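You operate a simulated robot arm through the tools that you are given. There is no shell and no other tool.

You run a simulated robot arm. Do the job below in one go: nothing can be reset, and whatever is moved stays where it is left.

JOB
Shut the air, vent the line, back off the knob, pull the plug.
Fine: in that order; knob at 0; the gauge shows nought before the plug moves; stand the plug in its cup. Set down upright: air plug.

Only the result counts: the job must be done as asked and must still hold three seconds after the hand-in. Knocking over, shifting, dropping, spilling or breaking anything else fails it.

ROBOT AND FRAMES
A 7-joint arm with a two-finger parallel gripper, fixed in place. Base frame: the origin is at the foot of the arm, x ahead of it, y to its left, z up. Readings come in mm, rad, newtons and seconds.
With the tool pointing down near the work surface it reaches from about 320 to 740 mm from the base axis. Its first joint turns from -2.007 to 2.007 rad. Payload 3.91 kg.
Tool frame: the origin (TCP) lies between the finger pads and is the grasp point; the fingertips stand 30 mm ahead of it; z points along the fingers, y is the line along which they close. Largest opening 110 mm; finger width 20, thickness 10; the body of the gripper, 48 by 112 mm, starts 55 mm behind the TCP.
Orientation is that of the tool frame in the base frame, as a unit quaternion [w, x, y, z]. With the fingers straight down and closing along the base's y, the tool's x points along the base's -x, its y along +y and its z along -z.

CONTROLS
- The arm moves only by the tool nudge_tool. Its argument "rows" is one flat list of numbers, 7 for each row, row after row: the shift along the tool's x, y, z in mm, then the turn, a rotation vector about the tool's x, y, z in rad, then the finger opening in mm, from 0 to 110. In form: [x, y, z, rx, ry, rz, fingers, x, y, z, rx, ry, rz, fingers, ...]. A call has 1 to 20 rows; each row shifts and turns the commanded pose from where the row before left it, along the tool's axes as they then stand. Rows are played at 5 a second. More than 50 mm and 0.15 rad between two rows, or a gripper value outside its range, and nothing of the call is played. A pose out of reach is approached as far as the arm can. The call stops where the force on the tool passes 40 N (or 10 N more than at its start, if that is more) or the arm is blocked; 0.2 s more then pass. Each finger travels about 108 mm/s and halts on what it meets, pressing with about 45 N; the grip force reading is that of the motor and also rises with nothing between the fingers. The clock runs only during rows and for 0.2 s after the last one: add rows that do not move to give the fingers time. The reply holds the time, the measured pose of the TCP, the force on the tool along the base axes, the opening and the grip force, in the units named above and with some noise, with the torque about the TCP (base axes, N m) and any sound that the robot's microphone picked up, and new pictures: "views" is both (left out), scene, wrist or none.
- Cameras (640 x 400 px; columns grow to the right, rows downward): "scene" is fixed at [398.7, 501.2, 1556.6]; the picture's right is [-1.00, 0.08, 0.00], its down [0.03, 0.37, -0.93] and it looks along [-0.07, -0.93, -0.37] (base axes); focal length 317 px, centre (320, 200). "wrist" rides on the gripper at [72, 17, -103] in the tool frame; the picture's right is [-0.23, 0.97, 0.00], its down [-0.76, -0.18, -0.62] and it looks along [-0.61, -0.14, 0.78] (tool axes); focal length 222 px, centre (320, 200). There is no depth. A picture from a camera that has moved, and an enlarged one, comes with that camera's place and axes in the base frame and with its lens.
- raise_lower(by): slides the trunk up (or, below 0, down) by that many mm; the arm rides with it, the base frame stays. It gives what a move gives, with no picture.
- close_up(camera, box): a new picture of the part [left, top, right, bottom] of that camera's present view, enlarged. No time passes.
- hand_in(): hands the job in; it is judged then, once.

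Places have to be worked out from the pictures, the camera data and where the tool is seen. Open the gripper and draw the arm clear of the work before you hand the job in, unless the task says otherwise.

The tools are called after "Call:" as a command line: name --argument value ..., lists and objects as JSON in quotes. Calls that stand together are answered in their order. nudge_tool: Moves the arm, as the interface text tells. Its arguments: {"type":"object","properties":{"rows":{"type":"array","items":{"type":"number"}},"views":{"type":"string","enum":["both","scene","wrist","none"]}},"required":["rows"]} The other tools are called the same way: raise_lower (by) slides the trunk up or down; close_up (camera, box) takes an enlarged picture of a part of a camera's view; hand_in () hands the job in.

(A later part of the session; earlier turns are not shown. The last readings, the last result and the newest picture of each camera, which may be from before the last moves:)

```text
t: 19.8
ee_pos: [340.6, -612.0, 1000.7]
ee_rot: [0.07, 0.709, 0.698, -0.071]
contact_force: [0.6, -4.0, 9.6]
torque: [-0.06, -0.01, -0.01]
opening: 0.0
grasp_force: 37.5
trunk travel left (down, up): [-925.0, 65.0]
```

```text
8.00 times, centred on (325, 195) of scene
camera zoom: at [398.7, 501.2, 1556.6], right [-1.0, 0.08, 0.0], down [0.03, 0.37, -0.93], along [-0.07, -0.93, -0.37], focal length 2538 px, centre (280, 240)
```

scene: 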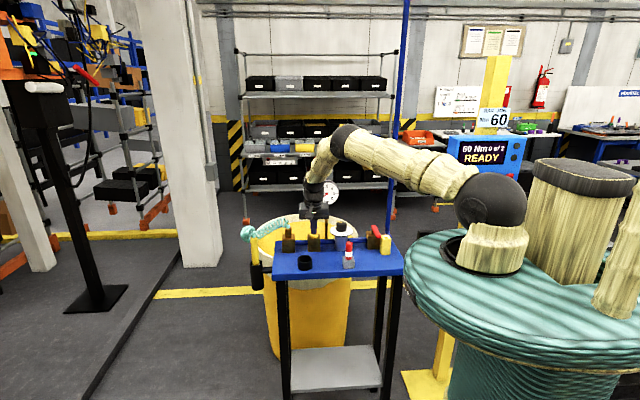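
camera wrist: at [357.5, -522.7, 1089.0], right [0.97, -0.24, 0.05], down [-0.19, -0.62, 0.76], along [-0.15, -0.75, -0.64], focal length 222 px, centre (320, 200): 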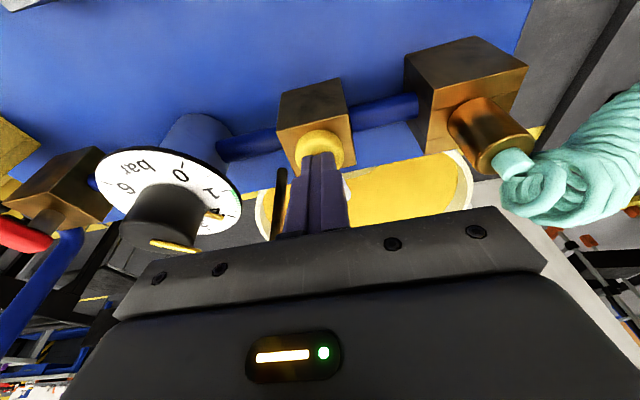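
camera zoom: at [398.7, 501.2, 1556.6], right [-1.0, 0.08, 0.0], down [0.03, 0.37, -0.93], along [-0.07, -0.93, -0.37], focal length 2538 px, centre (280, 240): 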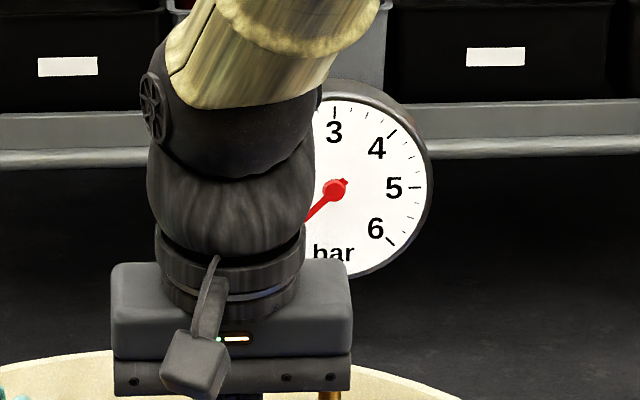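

The needle now points at the 0 position. I hold 1.5 s more, then back off along the tool axis and check the gauge stays at nought.

Call:
nudge_tool --rows '[0, 0, 0, 0, 0, 0, 0, 0, 0, 0, 0, 0, 0, 0, 0, 0, 0, 0, 0, 0, 0, 0, 0, 0, 0, 0, 0, 0, 0, 0, 0, 0, 0, 0, 0, 0, 0, 0, 0, 0, 0, 0, 0, 0, 0, 0, 0, 0, 0, 0, 0, 0, 0, 0, 0, 0, -1.2, 0, -5.9, 0, 0, 0, 0, -2, 0, -9.8, 0, 0, 0, 0, 0, 0, -30, 0, 0, 0, 0, 0, 0, -35, 0, 0, 0, 0, 0, 0, -35, 0, 0, 0, 0]' --views "both"

Call:
close_up --camera "scene" --box '[270, 155, 360, 255]'

Call:
close_up --camera "wrist" --box '[140, 0, 460, 230]'

```text
t: 22.6
ee_pos: [340.5, -590.3, 1115.6]
ee_rot: [0.07, 0.71, 0.698, -0.071]
contact_force: [0.2, 0.0, -0.3]
torque: [0.0, 0.0, 0.0]
opening: 0.2
grasp_force: 37.3
trunk travel left (down, up): [-925.0, 65.0]
camera wrist: at [358.6, -500.3, 1202.5], right [0.97, -0.24, 0.04], down [-0.19, -0.62, 0.76], along [-0.15, -0.75, -0.65], focal length 222 px, centre (320, 200)
```

scene: 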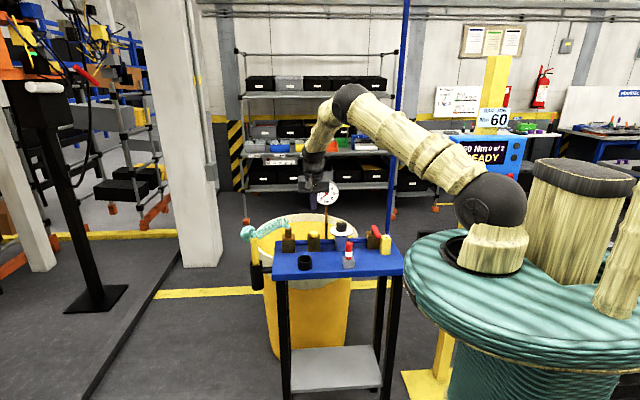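
wrist: 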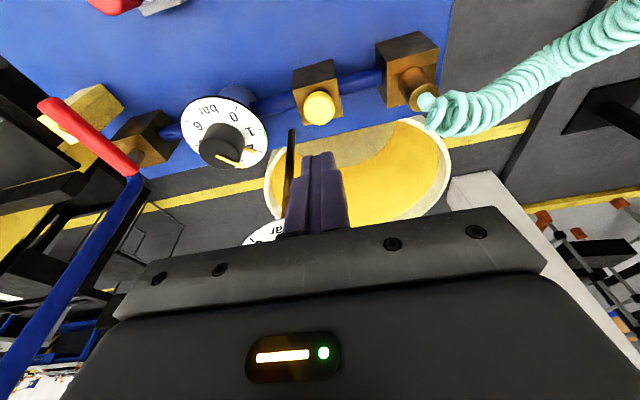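

```text
4.00 times, centred on (315, 205) of scene
camera zoom: at [398.7, 501.2, 1556.6], right [-1.0, 0.08, 0.0], down [0.03, 0.37, -0.93], along [-0.07, -0.93, -0.37], focal length 1269 px, centre (340, 180)
```

zoom: 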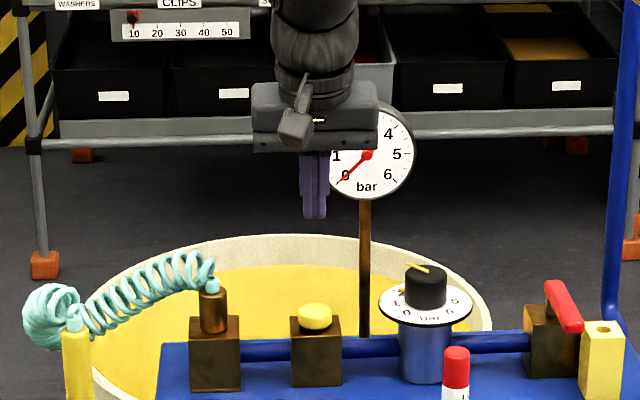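

```text
1.74 times, centred on (300, 115) of wrist
camera zoom: at [358.6, -500.3, 1202.5], right [0.97, -0.24, 0.04], down [-0.19, -0.62, 0.76], along [-0.15, -0.75, -0.65], focal length 386 px, centre (355, 348)
```

zoom: 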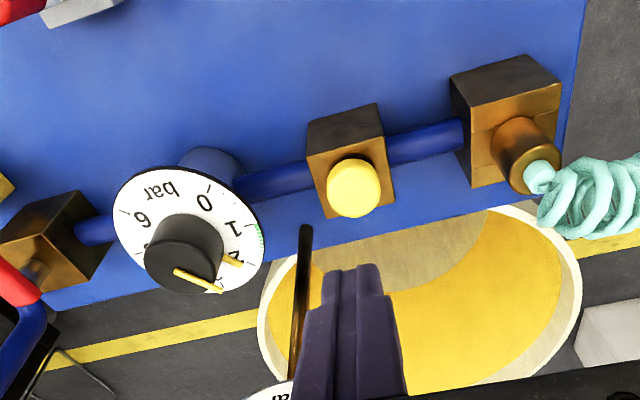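

The gauge reads 0 and the button sprang back. Next is the knob: I'll level the tool, open to 60 and hover over the dial at about (230,-617) to measure its centre and pointer angle.

Call:
nudge_tool --rows '[0, 0, 0, 0, 0.1, 0, 0, 0, 0, 0, 0, 0.1, 0, 0, -9.6, -36.7, 0, 0, 0, 0, 20, -9.6, -36.7, 0, 0, 0, 0, 40, -9.6, -36.7, 0, 0, 0, 0, 60, 0, 0, 0, 0, 0, 0, 60, 0, 0, 0, 0, 0, 0, 60]' --views "both"

Call:
close_up --camera "wrist" --box '[240, 60, 400, 180]'

Call:
close_up --camera "scene" --box '[300, 155, 390, 255]'

```text
t: 24.2
ee_pos: [230.2, -619.1, 1114.4]
ee_rot: [0.0, 0.713, 0.701, 0.0]
contact_force: [-0.9, 0.6, 0.1]
torque: [0.01, 0.02, 0.0]
opening: 59.9
grasp_force: 0.0
trunk travel left (down, up): [-925.0, 65.0]
camera wrist: at [247.0, -548.0, 1217.7], right [0.97, -0.24, 0.0], down [-0.19, -0.76, 0.62], along [-0.15, -0.6, -0.78], focal length 222 px, centre (320, 200)
```

scene: 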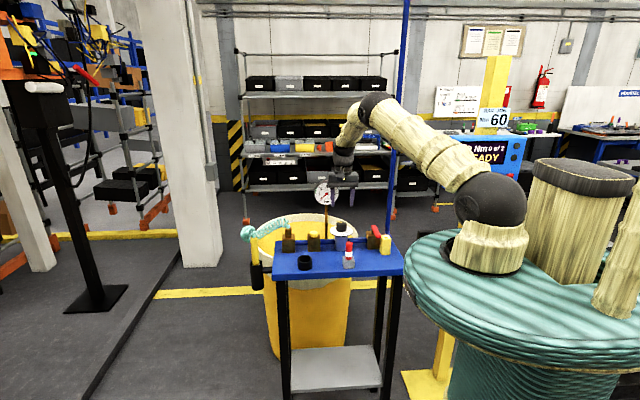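
wrist: 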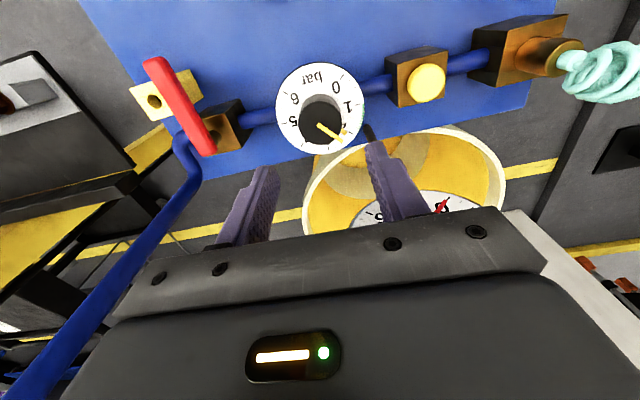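

```text
3.33 times, centred on (320, 120) of wrist
camera zoom: at [247.0, -548.0, 1217.7], right [0.97, -0.24, 0.0], down [-0.19, -0.76, 0.62], along [-0.15, -0.6, -0.78], focal length 740 px, centre (320, 467)
```

zoom: 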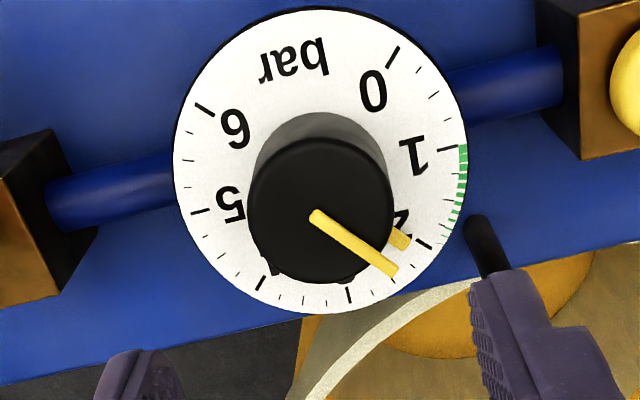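

```text
4.00 times, centred on (345, 205) of scene
camera zoom: at [398.7, 501.2, 1556.6], right [-1.0, 0.08, 0.0], down [0.03, 0.37, -0.93], along [-0.07, -0.93, -0.37], focal length 1269 px, centre (220, 180)
```

zoom: 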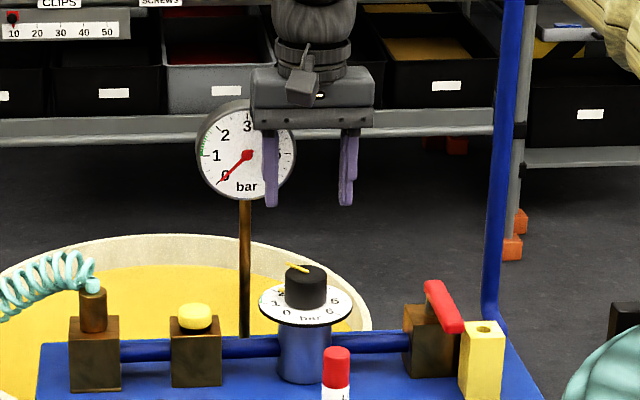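

From straight above, the dial's centre is (229,-620), with 0 at 45° and 45° per bar. The pointer is at about −49° (≈2.1 bar), so it needs roughly 94° counter-clockwise. I'll yaw to θ≈−12° so the fingers miss the pointer and the body misses the gauge, then descend round the knob.

Call:
nudge_tool --rows '[-0.6, -0.6, 0, 0, 0, 0.096, 60, 0, 0, 0, 0, 0, 0.096, 60, 0, 0, 24, 0, 0, 0, 60, 0, 0, 24, 0, 0, 0, 60, 0, 0, 20, 0, 0, 0, 60, 0, 0, 15, 0, 0, 0, 60, 0, 0, 0, 0, 0, 0, 60]' --views "both"

Call:
close_up --camera "wrist" --box '[200, 60, 440, 230]'

Call:
close_up --camera "scene" --box '[300, 155, 390, 255]'

```text
t: 25.8
ee_pos: [227.6, -620.4, 1029.9]
ee_rot: [0.0, 0.777, 0.629, -0.001]
contact_force: [-4.5, 1.0, 0.2]
torque: [-0.06, -0.41, -0.19]
opening: 60.0
grasp_force: 0.1
trunk travel left (down, up): [-925.0, 65.0]
camera wrist: at [259.1, -554.0, 1133.5], right [0.91, -0.42, 0.0], down [-0.33, -0.71, 0.62], along [-0.26, -0.56, -0.78], focal length 222 px, centre (320, 200)
```

scene: 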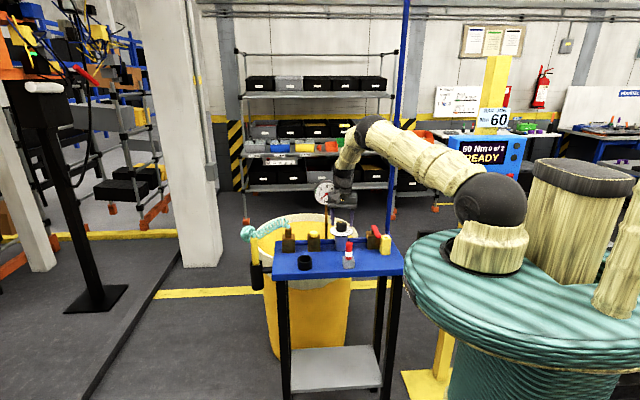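
wrist: 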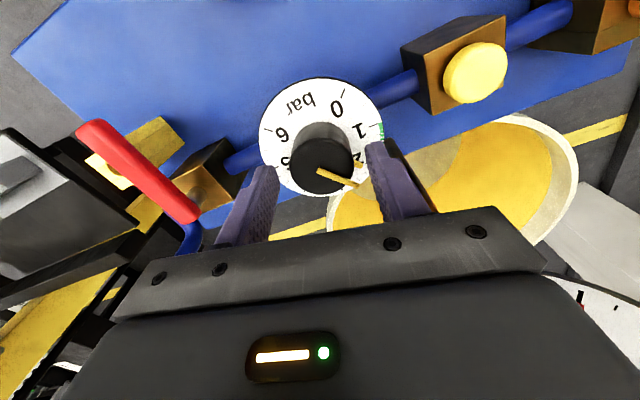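

```text
2.35 times, centred on (320, 145) of wrist
camera zoom: at [259.1, -554.0, 1133.5], right [0.91, -0.42, 0.0], down [-0.33, -0.71, 0.62], along [-0.26, -0.56, -0.78], focal length 523 px, centre (320, 329)
```

zoom: 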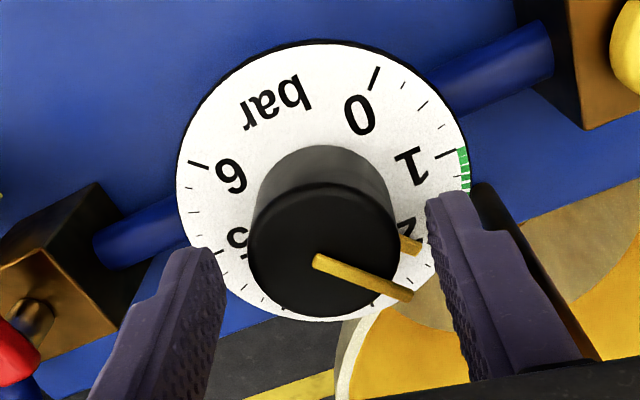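

```text
4.00 times, centred on (345, 205) of scene
camera zoom: at [398.7, 501.2, 1556.6], right [-1.0, 0.08, 0.0], down [0.03, 0.37, -0.93], along [-0.07, -0.93, -0.37], focal length 1269 px, centre (220, 180)
```

zoom: 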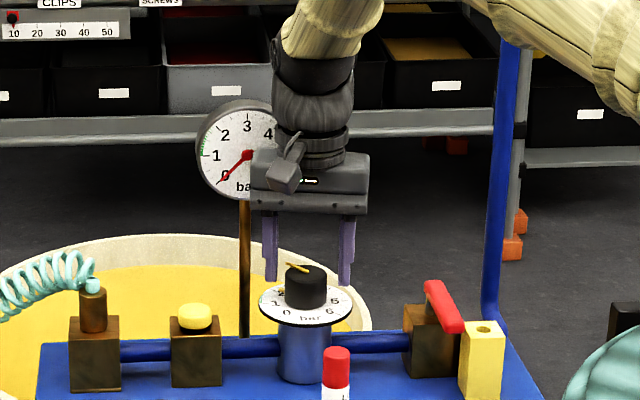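

The readings (−4.5 N in x, torque pointing to a contact ~90 mm above the TCP at y≈−665) show the box on the back of the hand touching the gauge's rim. I ease off in −x, lift straight up, then lean the hand 0.35 rad towards its camera side (away from the gauge) for a tilted knob grip.

Call:
nudge_tool --rows '[-0.62, -2.93, 0, 0, 0, 0, 60, 0, 0, -20, 0, 0, 0, 60, 0, 0, -30, 0, 0, 0, 60, 0, 0, -35, 0, 0, 0, 60, 0, 0, 0, 0, -0.1167, 0, 60, 0, 0, 0, 0, -0.1167, 0, 60, 0, 0, 0, 0, -0.1167, 0, 60, 0, 0, 0, 0, 0, 0, 60]' --views "both"

Call:
close_up --camera "scene" --box '[300, 145, 390, 255]'

```text
t: 27.6
ee_pos: [224.8, -622.0, 1116.2]
ee_rot: [0.11, 0.765, 0.62, -0.136]
contact_force: [0.3, -0.1, 0.6]
torque: [0.0, 0.0, 0.01]
opening: 59.6
grasp_force: 0.1
trunk travel left (down, up): [-925.0, 65.0]
camera wrist: at [262.6, -524.5, 1188.8], right [0.91, -0.41, 0.08], down [-0.28, -0.45, 0.85], along [-0.31, -0.79, -0.53], focal length 222 px, centre (320, 200)
```

scene: 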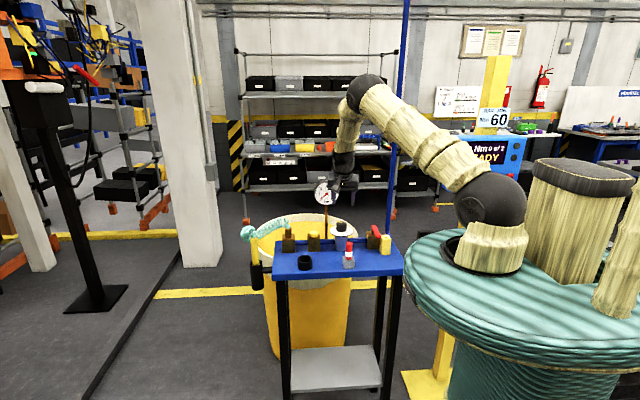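
wrist: 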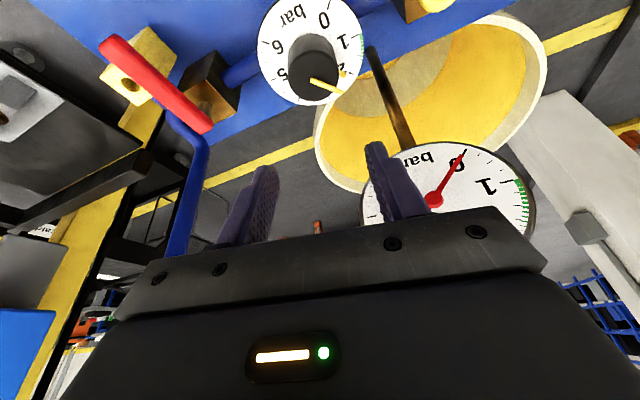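

```text
3.64 times, centred on (345, 200) of scene
camera zoom: at [398.7, 501.2, 1556.6], right [-1.0, 0.08, 0.0], down [0.03, 0.37, -0.93], along [-0.07, -0.93, -0.37], focal length 1154 px, centre (229, 200)
```

zoom: 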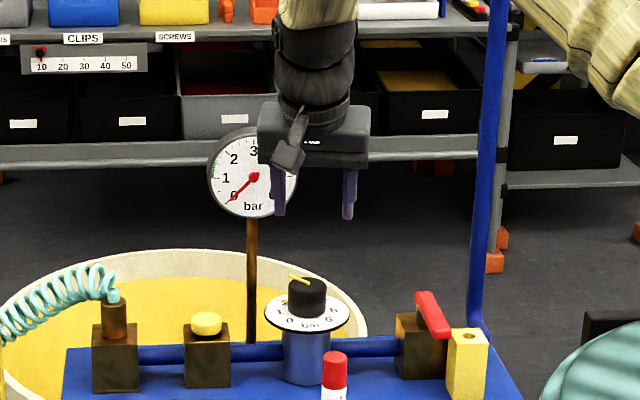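

The hand is free again, the gauge still reads 0, and it is confirmed at (285,-669,1118). Now I shift over the knob with the lean offset and come down most of the way.

Call:
nudge_tool --rows '[9.2, 3.7, -3.3, 0, 0, 0, 60, 8.2, 0, 22.6, 0, 0, 0, 60, 8.2, 0, 22.6, 0, 0, 0, 60, 8.2, 0, 22.6, 0, 0, 0, 60, 0, 0, 0, 0, 0, 0, 60]' --views "both"

Call:
close_up --camera "wrist" --box '[200, 60, 440, 230]'

Call:
close_up --camera "scene" --box '[300, 145, 390, 255]'

```text
t: 28.8
ee_pos: [232.3, -613.6, 1044.9]
ee_rot: [0.11, 0.765, 0.62, -0.136]
contact_force: [-0.7, 0.6, 0.3]
torque: [-0.05, 0.01, 0.01]
opening: 59.9
grasp_force: 0.0
trunk travel left (down, up): [-925.0, 65.0]
camera wrist: at [269.7, -515.8, 1116.8], right [0.91, -0.41, 0.08], down [-0.28, -0.45, 0.85], along [-0.31, -0.79, -0.53], focal length 222 px, centre (320, 200)
```

scene: 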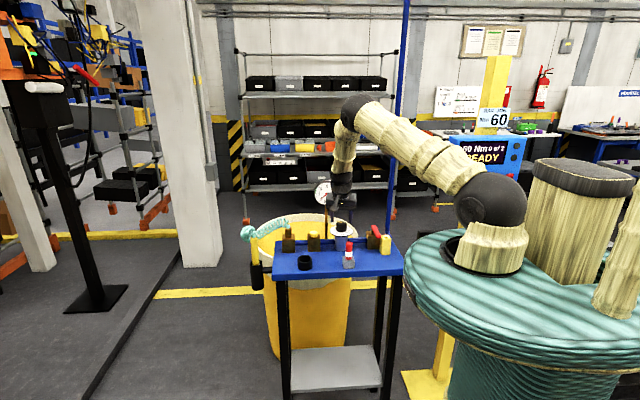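
wrist: 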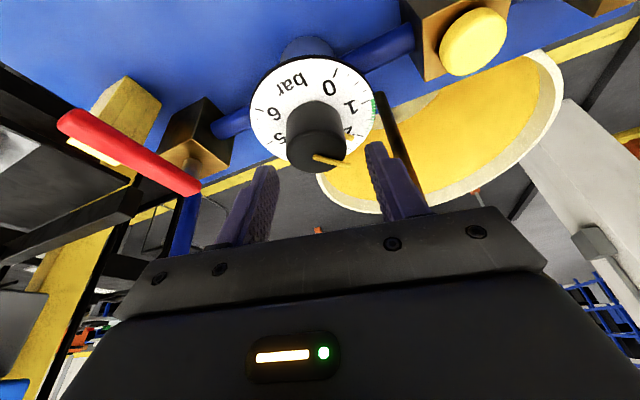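

```text
2.35 times, centred on (320, 145) of wrist
camera zoom: at [269.7, -515.8, 1116.8], right [0.91, -0.41, 0.08], down [-0.28, -0.45, 0.85], along [-0.31, -0.79, -0.53], focal length 523 px, centre (320, 329)
```

zoom: 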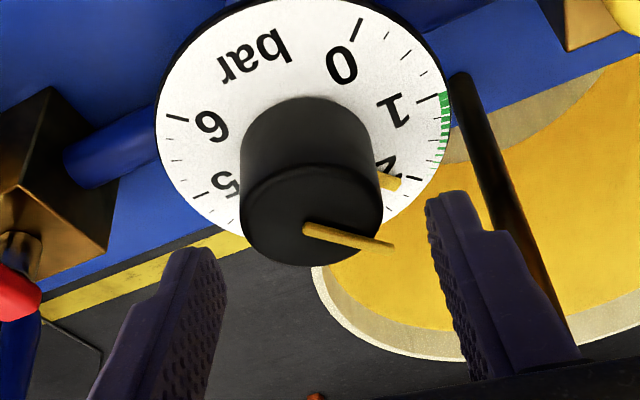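

```text
3.64 times, centred on (345, 200) of scene
camera zoom: at [398.7, 501.2, 1556.6], right [-1.0, 0.08, 0.0], down [0.03, 0.37, -0.93], along [-0.07, -0.93, -0.37], focal length 1154 px, centre (229, 200)
```

zoom: 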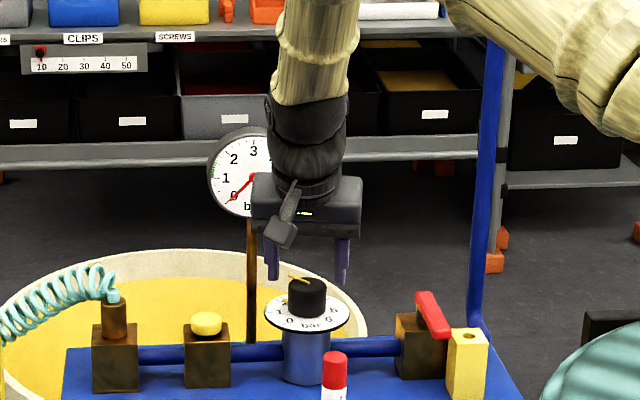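

No contact now with the leaned hand; the knob sits about 2 mm to −y_t of the tool axis. I correct that, descend the last 27 mm so the tips are about 5 mm above the dial, and look.

Call:
nudge_tool --rows '[3.1, -2, 8.5, 0, 0, 0, 60, 3.1, 0, 8.5, 0, 0, 0, 60, 3.0, 0, 8.4, 0, 0, 0, 60, 0, 0, 0, 0, 0, 0, 60]' --views "both"

Call:
close_up --camera "wrist" --box '[200, 60, 440, 230]'

Call:
close_up --camera "scene" --box '[310, 185, 370, 255]'

```text
t: 29.8
ee_pos: [230.7, -614.1, 1018.9]
ee_rot: [0.11, 0.766, 0.619, -0.135]
contact_force: [0.3, 0.7, 0.0]
torque: [-0.01, 0.0, -0.02]
opening: 60.2
grasp_force: 0.1
trunk travel left (down, up): [-925.0, 65.0]
camera wrist: at [267.7, -515.7, 1090.2], right [0.91, -0.41, 0.08], down [-0.28, -0.45, 0.85], along [-0.31, -0.79, -0.53], focal length 222 px, centre (320, 200)
```

scene: 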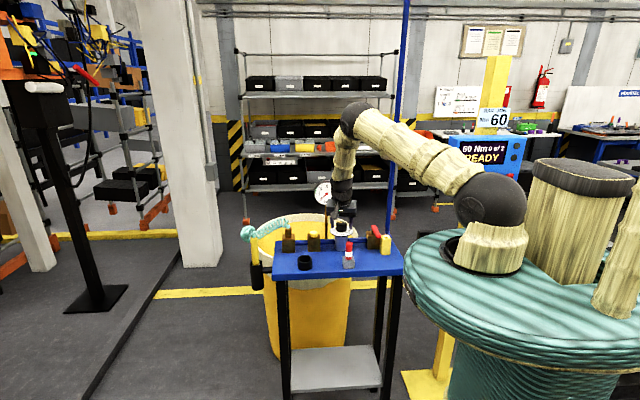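
wrist: 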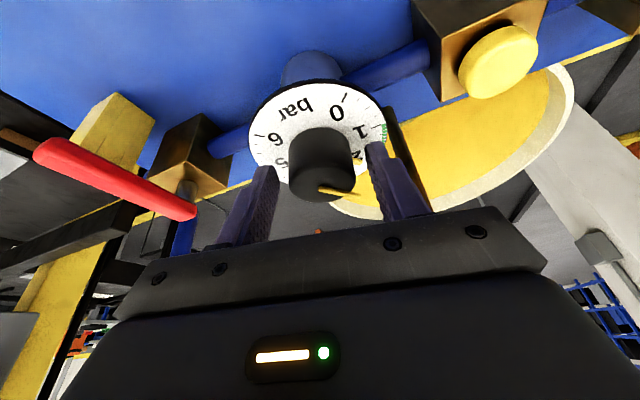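

```text
2.35 times, centred on (320, 145) of wrist
camera zoom: at [267.7, -515.7, 1090.2], right [0.91, -0.41, 0.08], down [-0.28, -0.45, 0.85], along [-0.31, -0.79, -0.53], focal length 523 px, centre (320, 329)
```

zoom: 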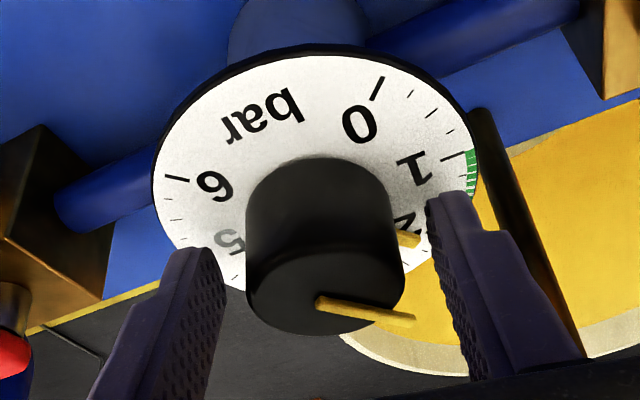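

```text
5.71 times, centred on (340, 220) of scene
camera zoom: at [398.7, 501.2, 1556.6], right [-1.0, 0.08, 0.0], down [0.03, 0.37, -0.93], along [-0.07, -0.93, -0.37], focal length 1813 px, centre (206, 86)
```

zoom: 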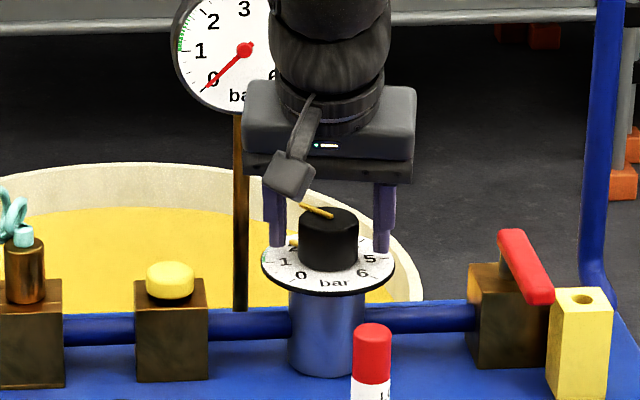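

The knob is centred between the fingers, and the pointer lies outside the finger band. I close the gripper on the knob without moving.

Call:
nudge_tool --rows '[0, 0, 0, 0, 0, 0, 46, 0, 0, 0, 0, 0, 0, 30, 0, 0, 0, 0, 0, 0, 10, 0, 0, 0, 0, 0, 0, 10]' --views "wrist"

Call:
close_up --camera "wrist" --box '[200, 60, 440, 230]'

```text
t: 30.8
ee_pos: [231.2, -613.1, 1018.4]
ee_rot: [0.11, 0.764, 0.621, -0.135]
contact_force: [0.5, -2.9, -0.2]
torque: [-0.2, -0.46, 0.01]
opening: 41.4
grasp_force: 45.1
trunk travel left (down, up): [-925.0, 65.0]
camera wrist: at [268.4, -515.8, 1090.0], right [0.91, -0.41, 0.08], down [-0.28, -0.45, 0.85], along [-0.31, -0.79, -0.53], focal length 222 px, centre (320, 200)
```

wrist: 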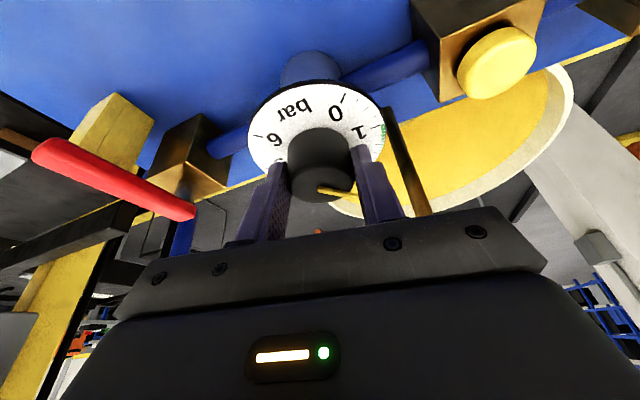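

```text
2.35 times, centred on (320, 145) of wrist
camera zoom: at [268.4, -515.8, 1090.0], right [0.91, -0.41, 0.08], down [-0.28, -0.45, 0.85], along [-0.31, -0.79, -0.53], focal length 523 px, centre (320, 329)
```

zoom: 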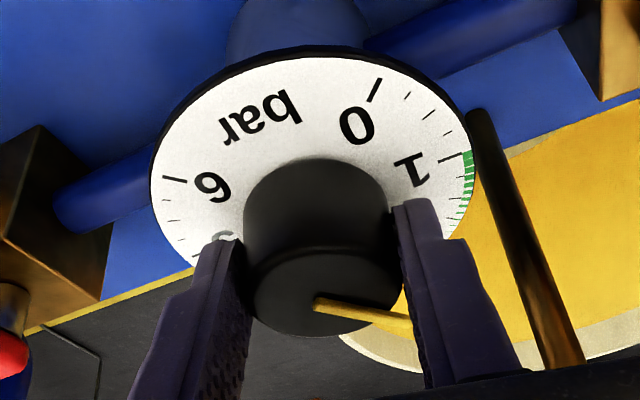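

The knob is gripped (41.4 mm, 45 N). I turn it counter-clockwise about the vertical axis through the knob, first 47°, carrying the lean around with it.

Call:
nudge_tool --rows '[-0.06, -0.95, 0.02, -0.0469, 0, -0.1284, 10, -0.06, -0.95, 0.02, -0.0469, 0, -0.1284, 10, -0.06, -0.95, 0.02, -0.0469, 0, -0.1284, 10, -0.06, -0.95, 0.02, -0.0469, 0, -0.1284, 10, -0.06, -0.95, 0.02, -0.0469, 0, -0.1284, 10, -0.06, -0.95, 0.02, -0.0469, 0, -0.1284, 10]' --views "both"

Call:
close_up --camera "wrist" --box '[200, 60, 440, 230]'

Call:
close_up --camera "scene" --box '[300, 165, 380, 255]'

```text
t: 32.2
ee_pos: [226.0, -613.8, 1017.2]
ee_rot: [0.155, 0.453, 0.874, -0.081]
contact_force: [6.9, -3.3, 4.8]
torque: [0.28, -0.9, 0.03]
opening: 41.6
grasp_force: 45.1
trunk travel left (down, up): [-925.0, 65.0]
camera wrist: at [179.0, -520.4, 1090.0], right [0.92, 0.39, 0.08], down [0.14, -0.51, 0.85], along [0.37, -0.77, -0.53], focal length 222 px, centre (320, 200)
```

scene: 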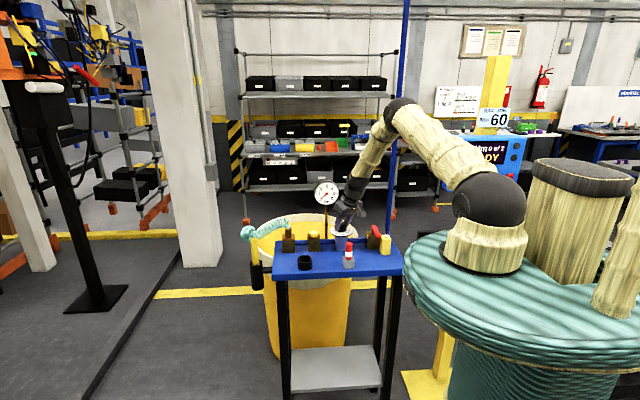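
wrist: 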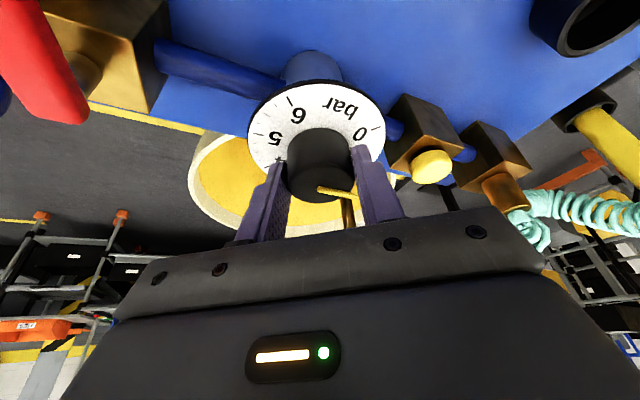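

```text
2.35 times, centred on (320, 145) of wrist
camera zoom: at [179.0, -520.4, 1090.0], right [0.92, 0.39, 0.08], down [0.14, -0.51, 0.85], along [0.37, -0.77, -0.53], focal length 523 px, centre (320, 329)
```

zoom: 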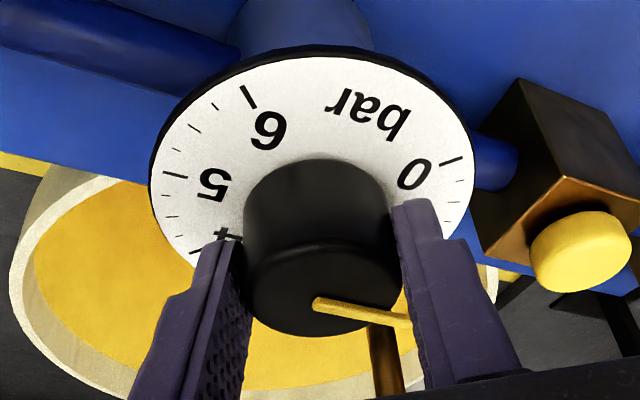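

```text
4.44 times, centred on (340, 210) of scene
camera zoom: at [398.7, 501.2, 1556.6], right [-1.0, 0.08, 0.0], down [0.03, 0.37, -0.93], along [-0.07, -0.93, -0.37], focal length 1410 px, centre (231, 156)
```

zoom: 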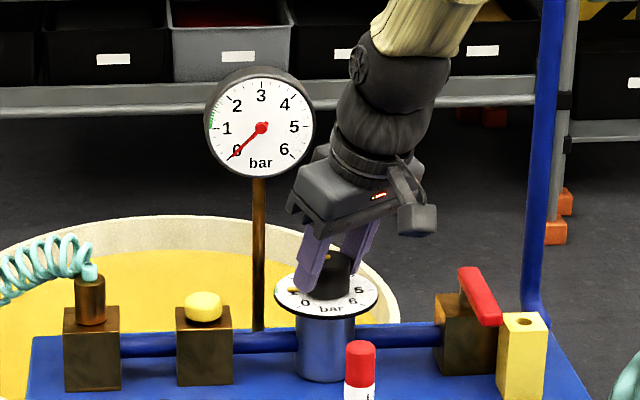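

The pointer followed the fingers (now about 1 bar, gauge still 0). I continue the remaining 47°.

Call:
nudge_tool --rows '[-0.06, -0.95, 0.02, -0.0469, 0, -0.1284, 10, -0.06, -0.95, 0.02, -0.0469, 0, -0.1284, 10, -0.06, -0.95, 0.02, -0.0469, 0, -0.1284, 10, -0.06, -0.95, 0.02, -0.0469, 0, -0.1284, 10, -0.06, -0.95, 0.02, -0.0469, 0, -0.1284, 10]' --views "both"

Call:
close_up --camera "wrist" --box '[200, 60, 440, 230]'

Call:
close_up --camera "scene" --box '[300, 165, 380, 255]'

```text
t: 33.4
ee_pos: [222.8, -618.3, 1017.3]
ee_rot: [0.172, 0.134, 0.976, -0.024]
contact_force: [9.9, -5.8, 3.7]
torque: [0.34, -0.24, 0.02]
opening: 41.4
grasp_force: 44.7
trunk travel left (down, up): [-925.0, 65.0]
camera wrist: at [127.0, -574.4, 1090.1], right [0.47, 0.88, 0.08], down [0.44, -0.31, 0.85], along [0.77, -0.36, -0.53], focal length 222 px, centre (320, 200)
```

scene: 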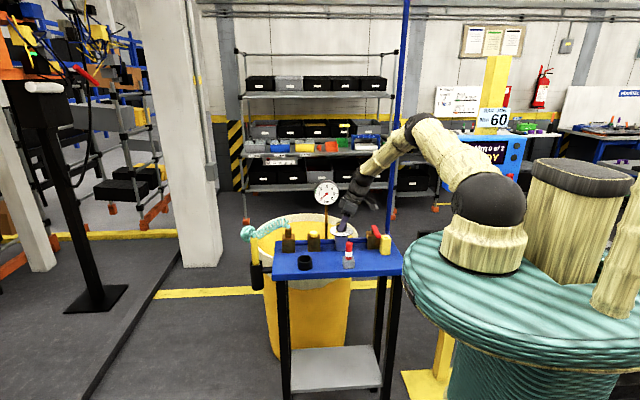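
wrist: 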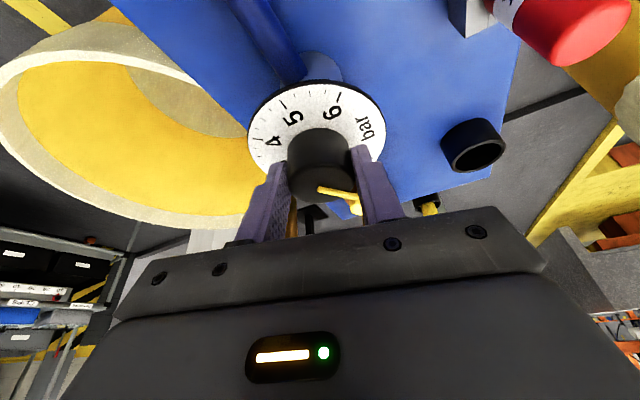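

```text
2.35 times, centred on (320, 145) of wrist
camera zoom: at [127.0, -574.4, 1090.1], right [0.47, 0.88, 0.08], down [0.44, -0.31, 0.85], along [0.77, -0.36, -0.53], focal length 523 px, centre (320, 329)
```

zoom: 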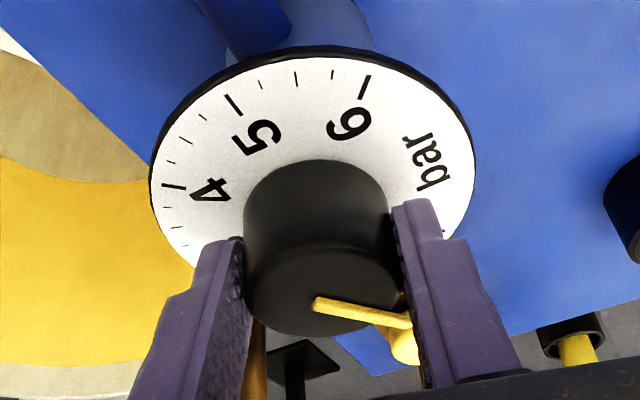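

```text
4.44 times, centred on (340, 210) of scene
camera zoom: at [398.7, 501.2, 1556.6], right [-1.0, 0.08, 0.0], down [0.03, 0.37, -0.93], along [-0.07, -0.93, -0.37], focal length 1410 px, centre (231, 156)
```

zoom: 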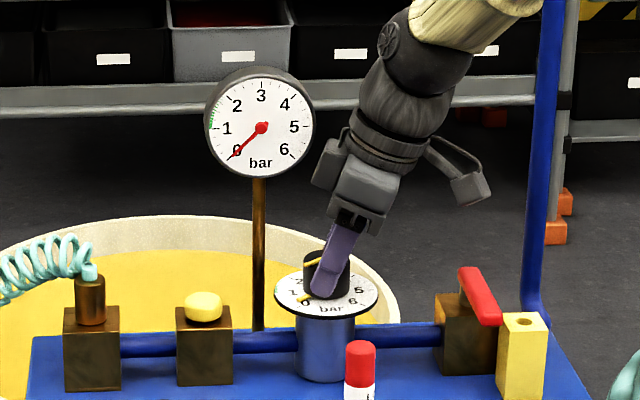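

Now about 86° has been turned, which should leave the pointer roughly 8° short of 0. I zoom on the dial from the scene camera to judge the remaining angle.

Call:
close_up --camera "scene" --box '[328, 215, 356, 240]'

Call:
close_up --camera "wrist" --box '[280, 150, 400, 230]'

```text
16.00 times, centred on (342, 228) of scene
camera zoom: at [398.7, 501.2, 1556.6], right [-1.0, 0.08, 0.0], down [0.03, 0.37, -0.93], along [-0.07, -0.93, -0.37], focal length 5076 px, centre (-32, -240)
```

zoom: 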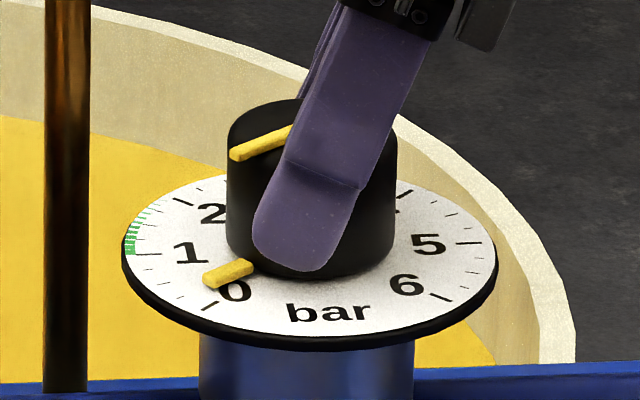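

```text
5.00 times, centred on (340, 190) of wrist
camera zoom: at [127.0, -574.4, 1090.1], right [0.47, 0.88, 0.08], down [0.44, -0.31, 0.85], along [0.77, -0.36, -0.53], focal length 1111 px, centre (220, 250)
```

zoom: 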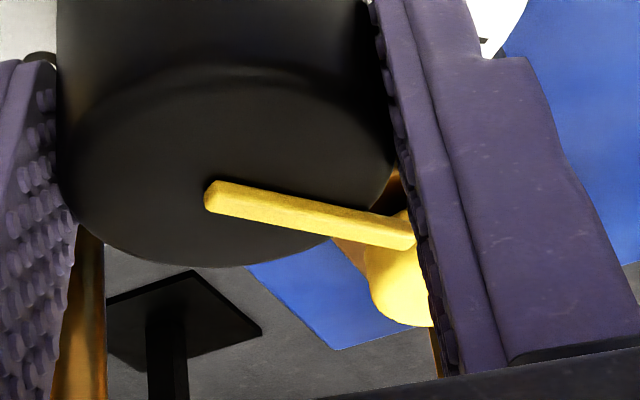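

The dial-level pointer is still about 9° before the 0 tick. I turn one more 7.8° step and re-check.

Call:
nudge_tool --rows '[-0.06, -0.95, 0.02, -0.0469, 0, -0.1284, 10, 0, 0, 0, 0, 0, 0, 10]' --views "none"

Call:
close_up --camera "scene" --box '[328, 215, 356, 240]'

Call:
close_up --camera "wrist" --box '[200, 60, 440, 230]'

```text
t: 34.0
ee_pos: [222.3, -619.1, 1018.0]
ee_rot: [0.174, 0.069, 0.982, -0.012]
contact_force: [11.5, -5.9, 6.5]
torque: [0.21, -0.88, -0.01]
opening: 41.3
grasp_force: 45.2
trunk travel left (down, up): [-925.0, 65.0]
```

```text
16.00 times, centred on (342, 228) of scene
camera zoom: at [398.7, 501.2, 1556.6], right [-1.0, 0.08, 0.0], down [0.03, 0.37, -0.93], along [-0.07, -0.93, -0.37], focal length 5076 px, centre (-32, -240)
```

zoom: 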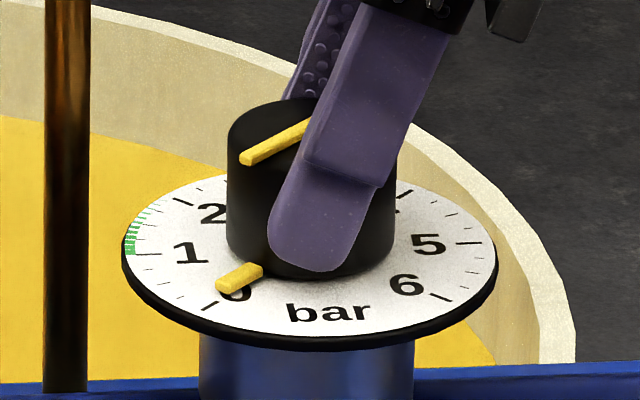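

```text
2.35 times, centred on (320, 145) of wrist
camera zoom: at [121.7, -588.5, 1090.1], right [0.35, 0.94, 0.08], down [0.47, -0.25, 0.85], along [0.81, -0.26, -0.53], focal length 523 px, centre (320, 329)
```

zoom: 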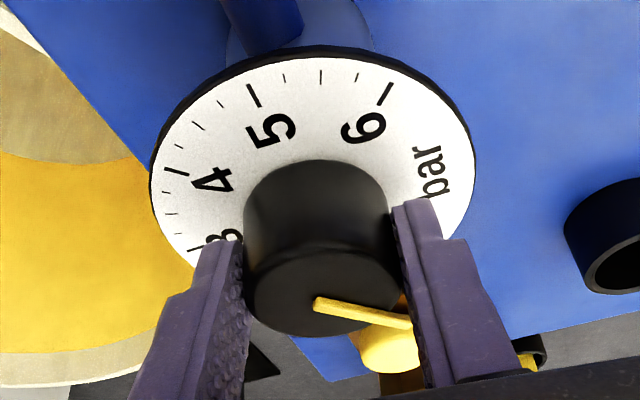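

About 94° turned in total, and the pointer looks within 2° of the 0 tick. I release the knob, lift straight up, back away in +y and inspect the dial from above.

Call:
nudge_tool --rows '[0, 0, 0, 0, 0, 0, 50, 0, 0, 0, 0, 0, 0, 60, -3.4, 0, -9.4, 0, 0, 0, 60, -8.6, 0, -23.5, 0, 0, 0, 60, -10.3, 0, -28.2, 0, 0, 0, 60, -10.3, 0, -28.2, 0, 0, 0, 60, 5.9, 44.6, -2.1, 0, 0, 0, 60, 0, 0, 0, 0, 0, 0, 60]' --views "both"

Call:
close_up --camera "scene" --box '[328, 215, 356, 240]'

Call:
close_up --camera "wrist" --box '[200, 60, 340, 160]'

```text
t: 35.8
ee_pos: [220.1, -574.3, 1111.4]
ee_rot: [0.174, 0.068, 0.982, -0.012]
contact_force: [0.3, -0.4, -0.4]
torque: [0.02, 0.01, -0.01]
opening: 60.2
grasp_force: 0.1
trunk travel left (down, up): [-925.0, 65.0]
camera wrist: at [120.1, -543.8, 1183.9], right [0.35, 0.93, 0.08], down [0.47, -0.25, 0.85], along [0.81, -0.26, -0.53], focal length 222 px, centre (320, 200)
```

scene: 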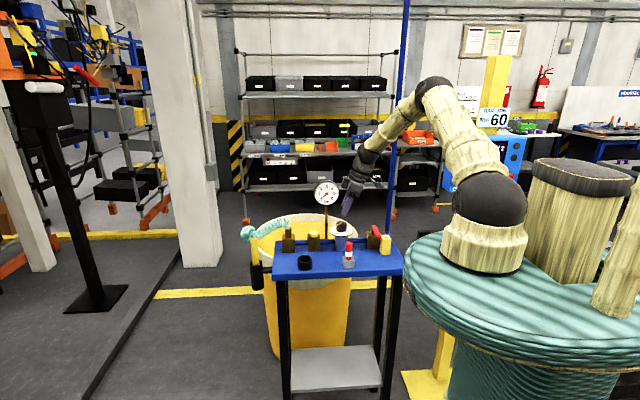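
wrist: 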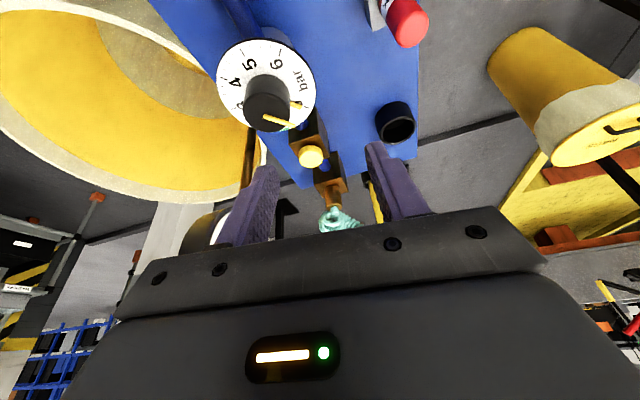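

```text
16.00 times, centred on (342, 228) of scene
camera zoom: at [398.7, 501.2, 1556.6], right [-1.0, 0.08, 0.0], down [0.03, 0.37, -0.93], along [-0.07, -0.93, -0.37], focal length 5076 px, centre (-32, -240)
```

zoom: 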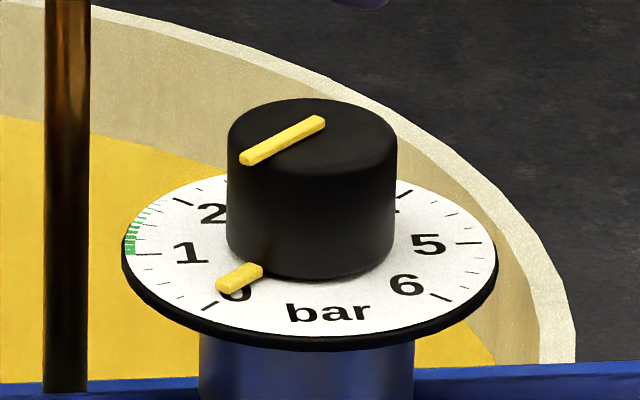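

```text
4.00 times, centred on (270, 110) of wrist
camera zoom: at [120.1, -543.8, 1183.9], right [0.35, 0.93, 0.08], down [0.47, -0.25, 0.85], along [0.81, -0.26, -0.53], focal length 888 px, centre (520, 560)
```

zoom: 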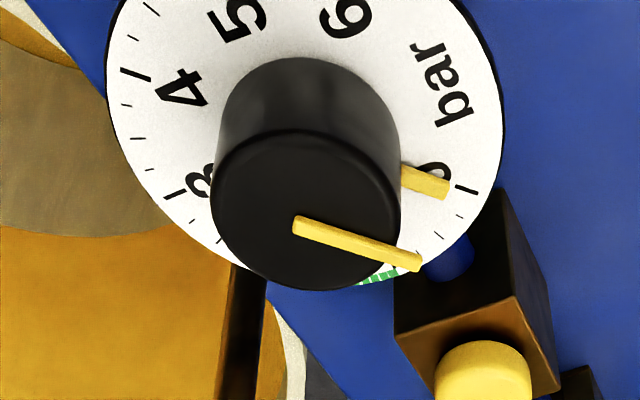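

Measured from this view, both pointers point at 45.1°, exactly on the 0 tick, and the gauge is at nought. Now for the plug at about (438,-620): I keep the lean, yaw the last 8° to close along y (the hose leaves towards +x), and move to a viewing spot near it.

Call:
nudge_tool --rows '[0, 0, 0, -0.0477, 0, -0.1305, 60, -42.3, 3.5, 15.4, 0, 0, 0, 60, -42.3, 3.5, 15.4, 0, 0, 0, 60, -42.3, 3.5, 15.4, 0, 0, 0, 60, -42.3, 3.5, 15.4, 0, 0, 0, 60, 0, 0, 0, 0, 0, 0, 60]' --views "both"

Call:
close_up --camera "wrist" --box '[160, 0, 480, 230]'

Call:
close_up --camera "scene" --box '[230, 155, 340, 285]'

```text
t: 37.2
ee_pos: [398.7, -557.2, 1113.8]
ee_rot: [0.174, -0.001, 0.985, 0.0]
contact_force: [0.0, -0.2, 0.3]
torque: [0.0, -0.01, 0.02]
opening: 59.8
grasp_force: 0.0
trunk travel left (down, up): [-925.0, 65.0]
camera wrist: at [293.7, -541.5, 1185.5], right [0.21, 0.97, 0.08], down [0.5, -0.18, 0.85], along [0.84, -0.14, -0.53], focal length 222 px, centre (320, 200)
```

scene: 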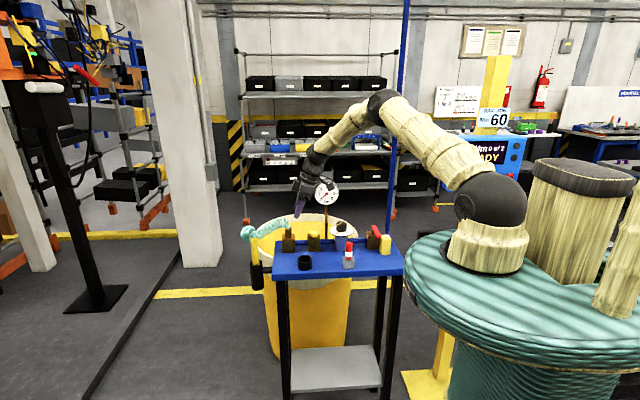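
wrist: 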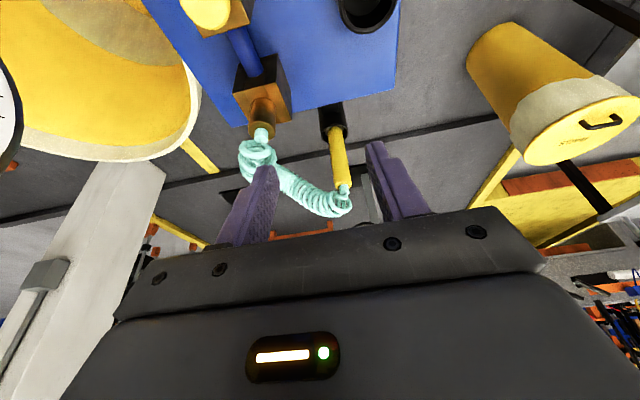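

```text
1.74 times, centred on (320, 115) of wrist
camera zoom: at [293.7, -541.5, 1185.5], right [0.21, 0.97, 0.08], down [0.5, -0.18, 0.85], along [0.84, -0.14, -0.53], focal length 386 px, centre (320, 348)
```

zoom: 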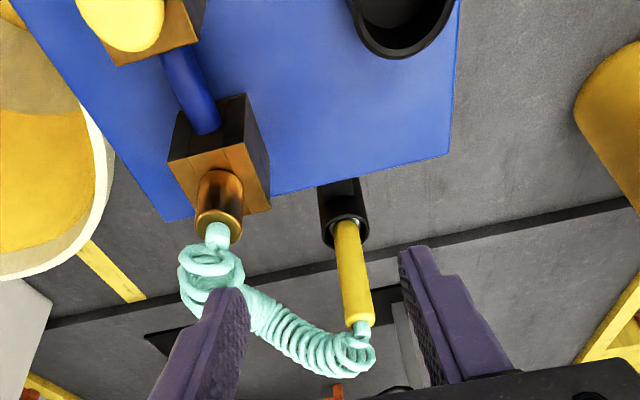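

```text
3.08 times, centred on (285, 220) of scene
camera zoom: at [398.7, 501.2, 1556.6], right [-1.0, 0.08, 0.0], down [0.03, 0.37, -0.93], along [-0.07, -0.93, -0.37], focal length 976 px, centre (428, 138)
```

zoom: 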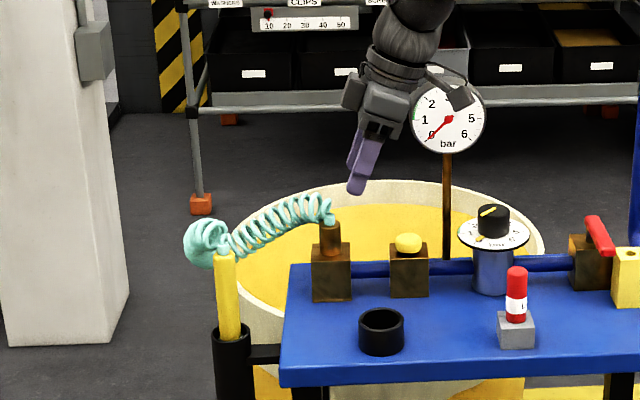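

The plug's brass body triangulates to a top at (434,-618.5,1003), about 27 mm across and 41 mm tall, with the hose leaving on the +x side. I zoom in on it before approaching.

Call:
close_up --camera "wrist" --box '[220, 40, 380, 230]'

Call:
close_up --camera "scene" --box '[260, 210, 320, 275]'

```text
2.11 times, centred on (300, 135) of wrist
camera zoom: at [293.7, -541.5, 1185.5], right [0.21, 0.97, 0.08], down [0.5, -0.18, 0.85], along [0.84, -0.14, -0.53], focal length 468 px, centre (362, 337)
```

zoom: 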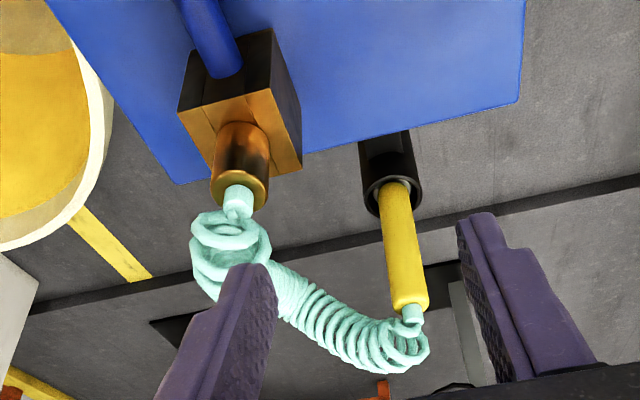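

```text
6.15 times, centred on (290, 242) of scene
camera zoom: at [398.7, 501.2, 1556.6], right [-1.0, 0.08, 0.0], down [0.03, 0.37, -0.93], along [-0.07, -0.93, -0.37], focal length 1952 px, centre (505, -62)
```

zoom: 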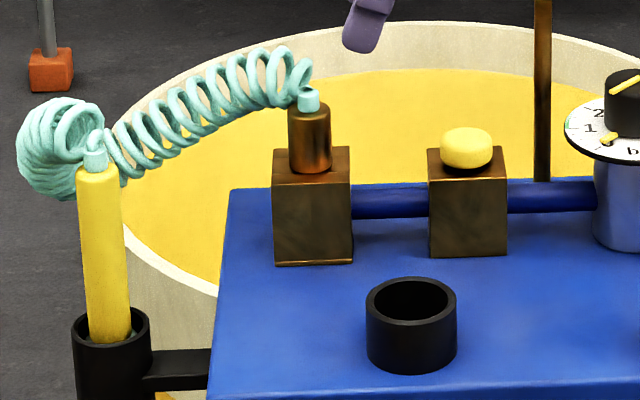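

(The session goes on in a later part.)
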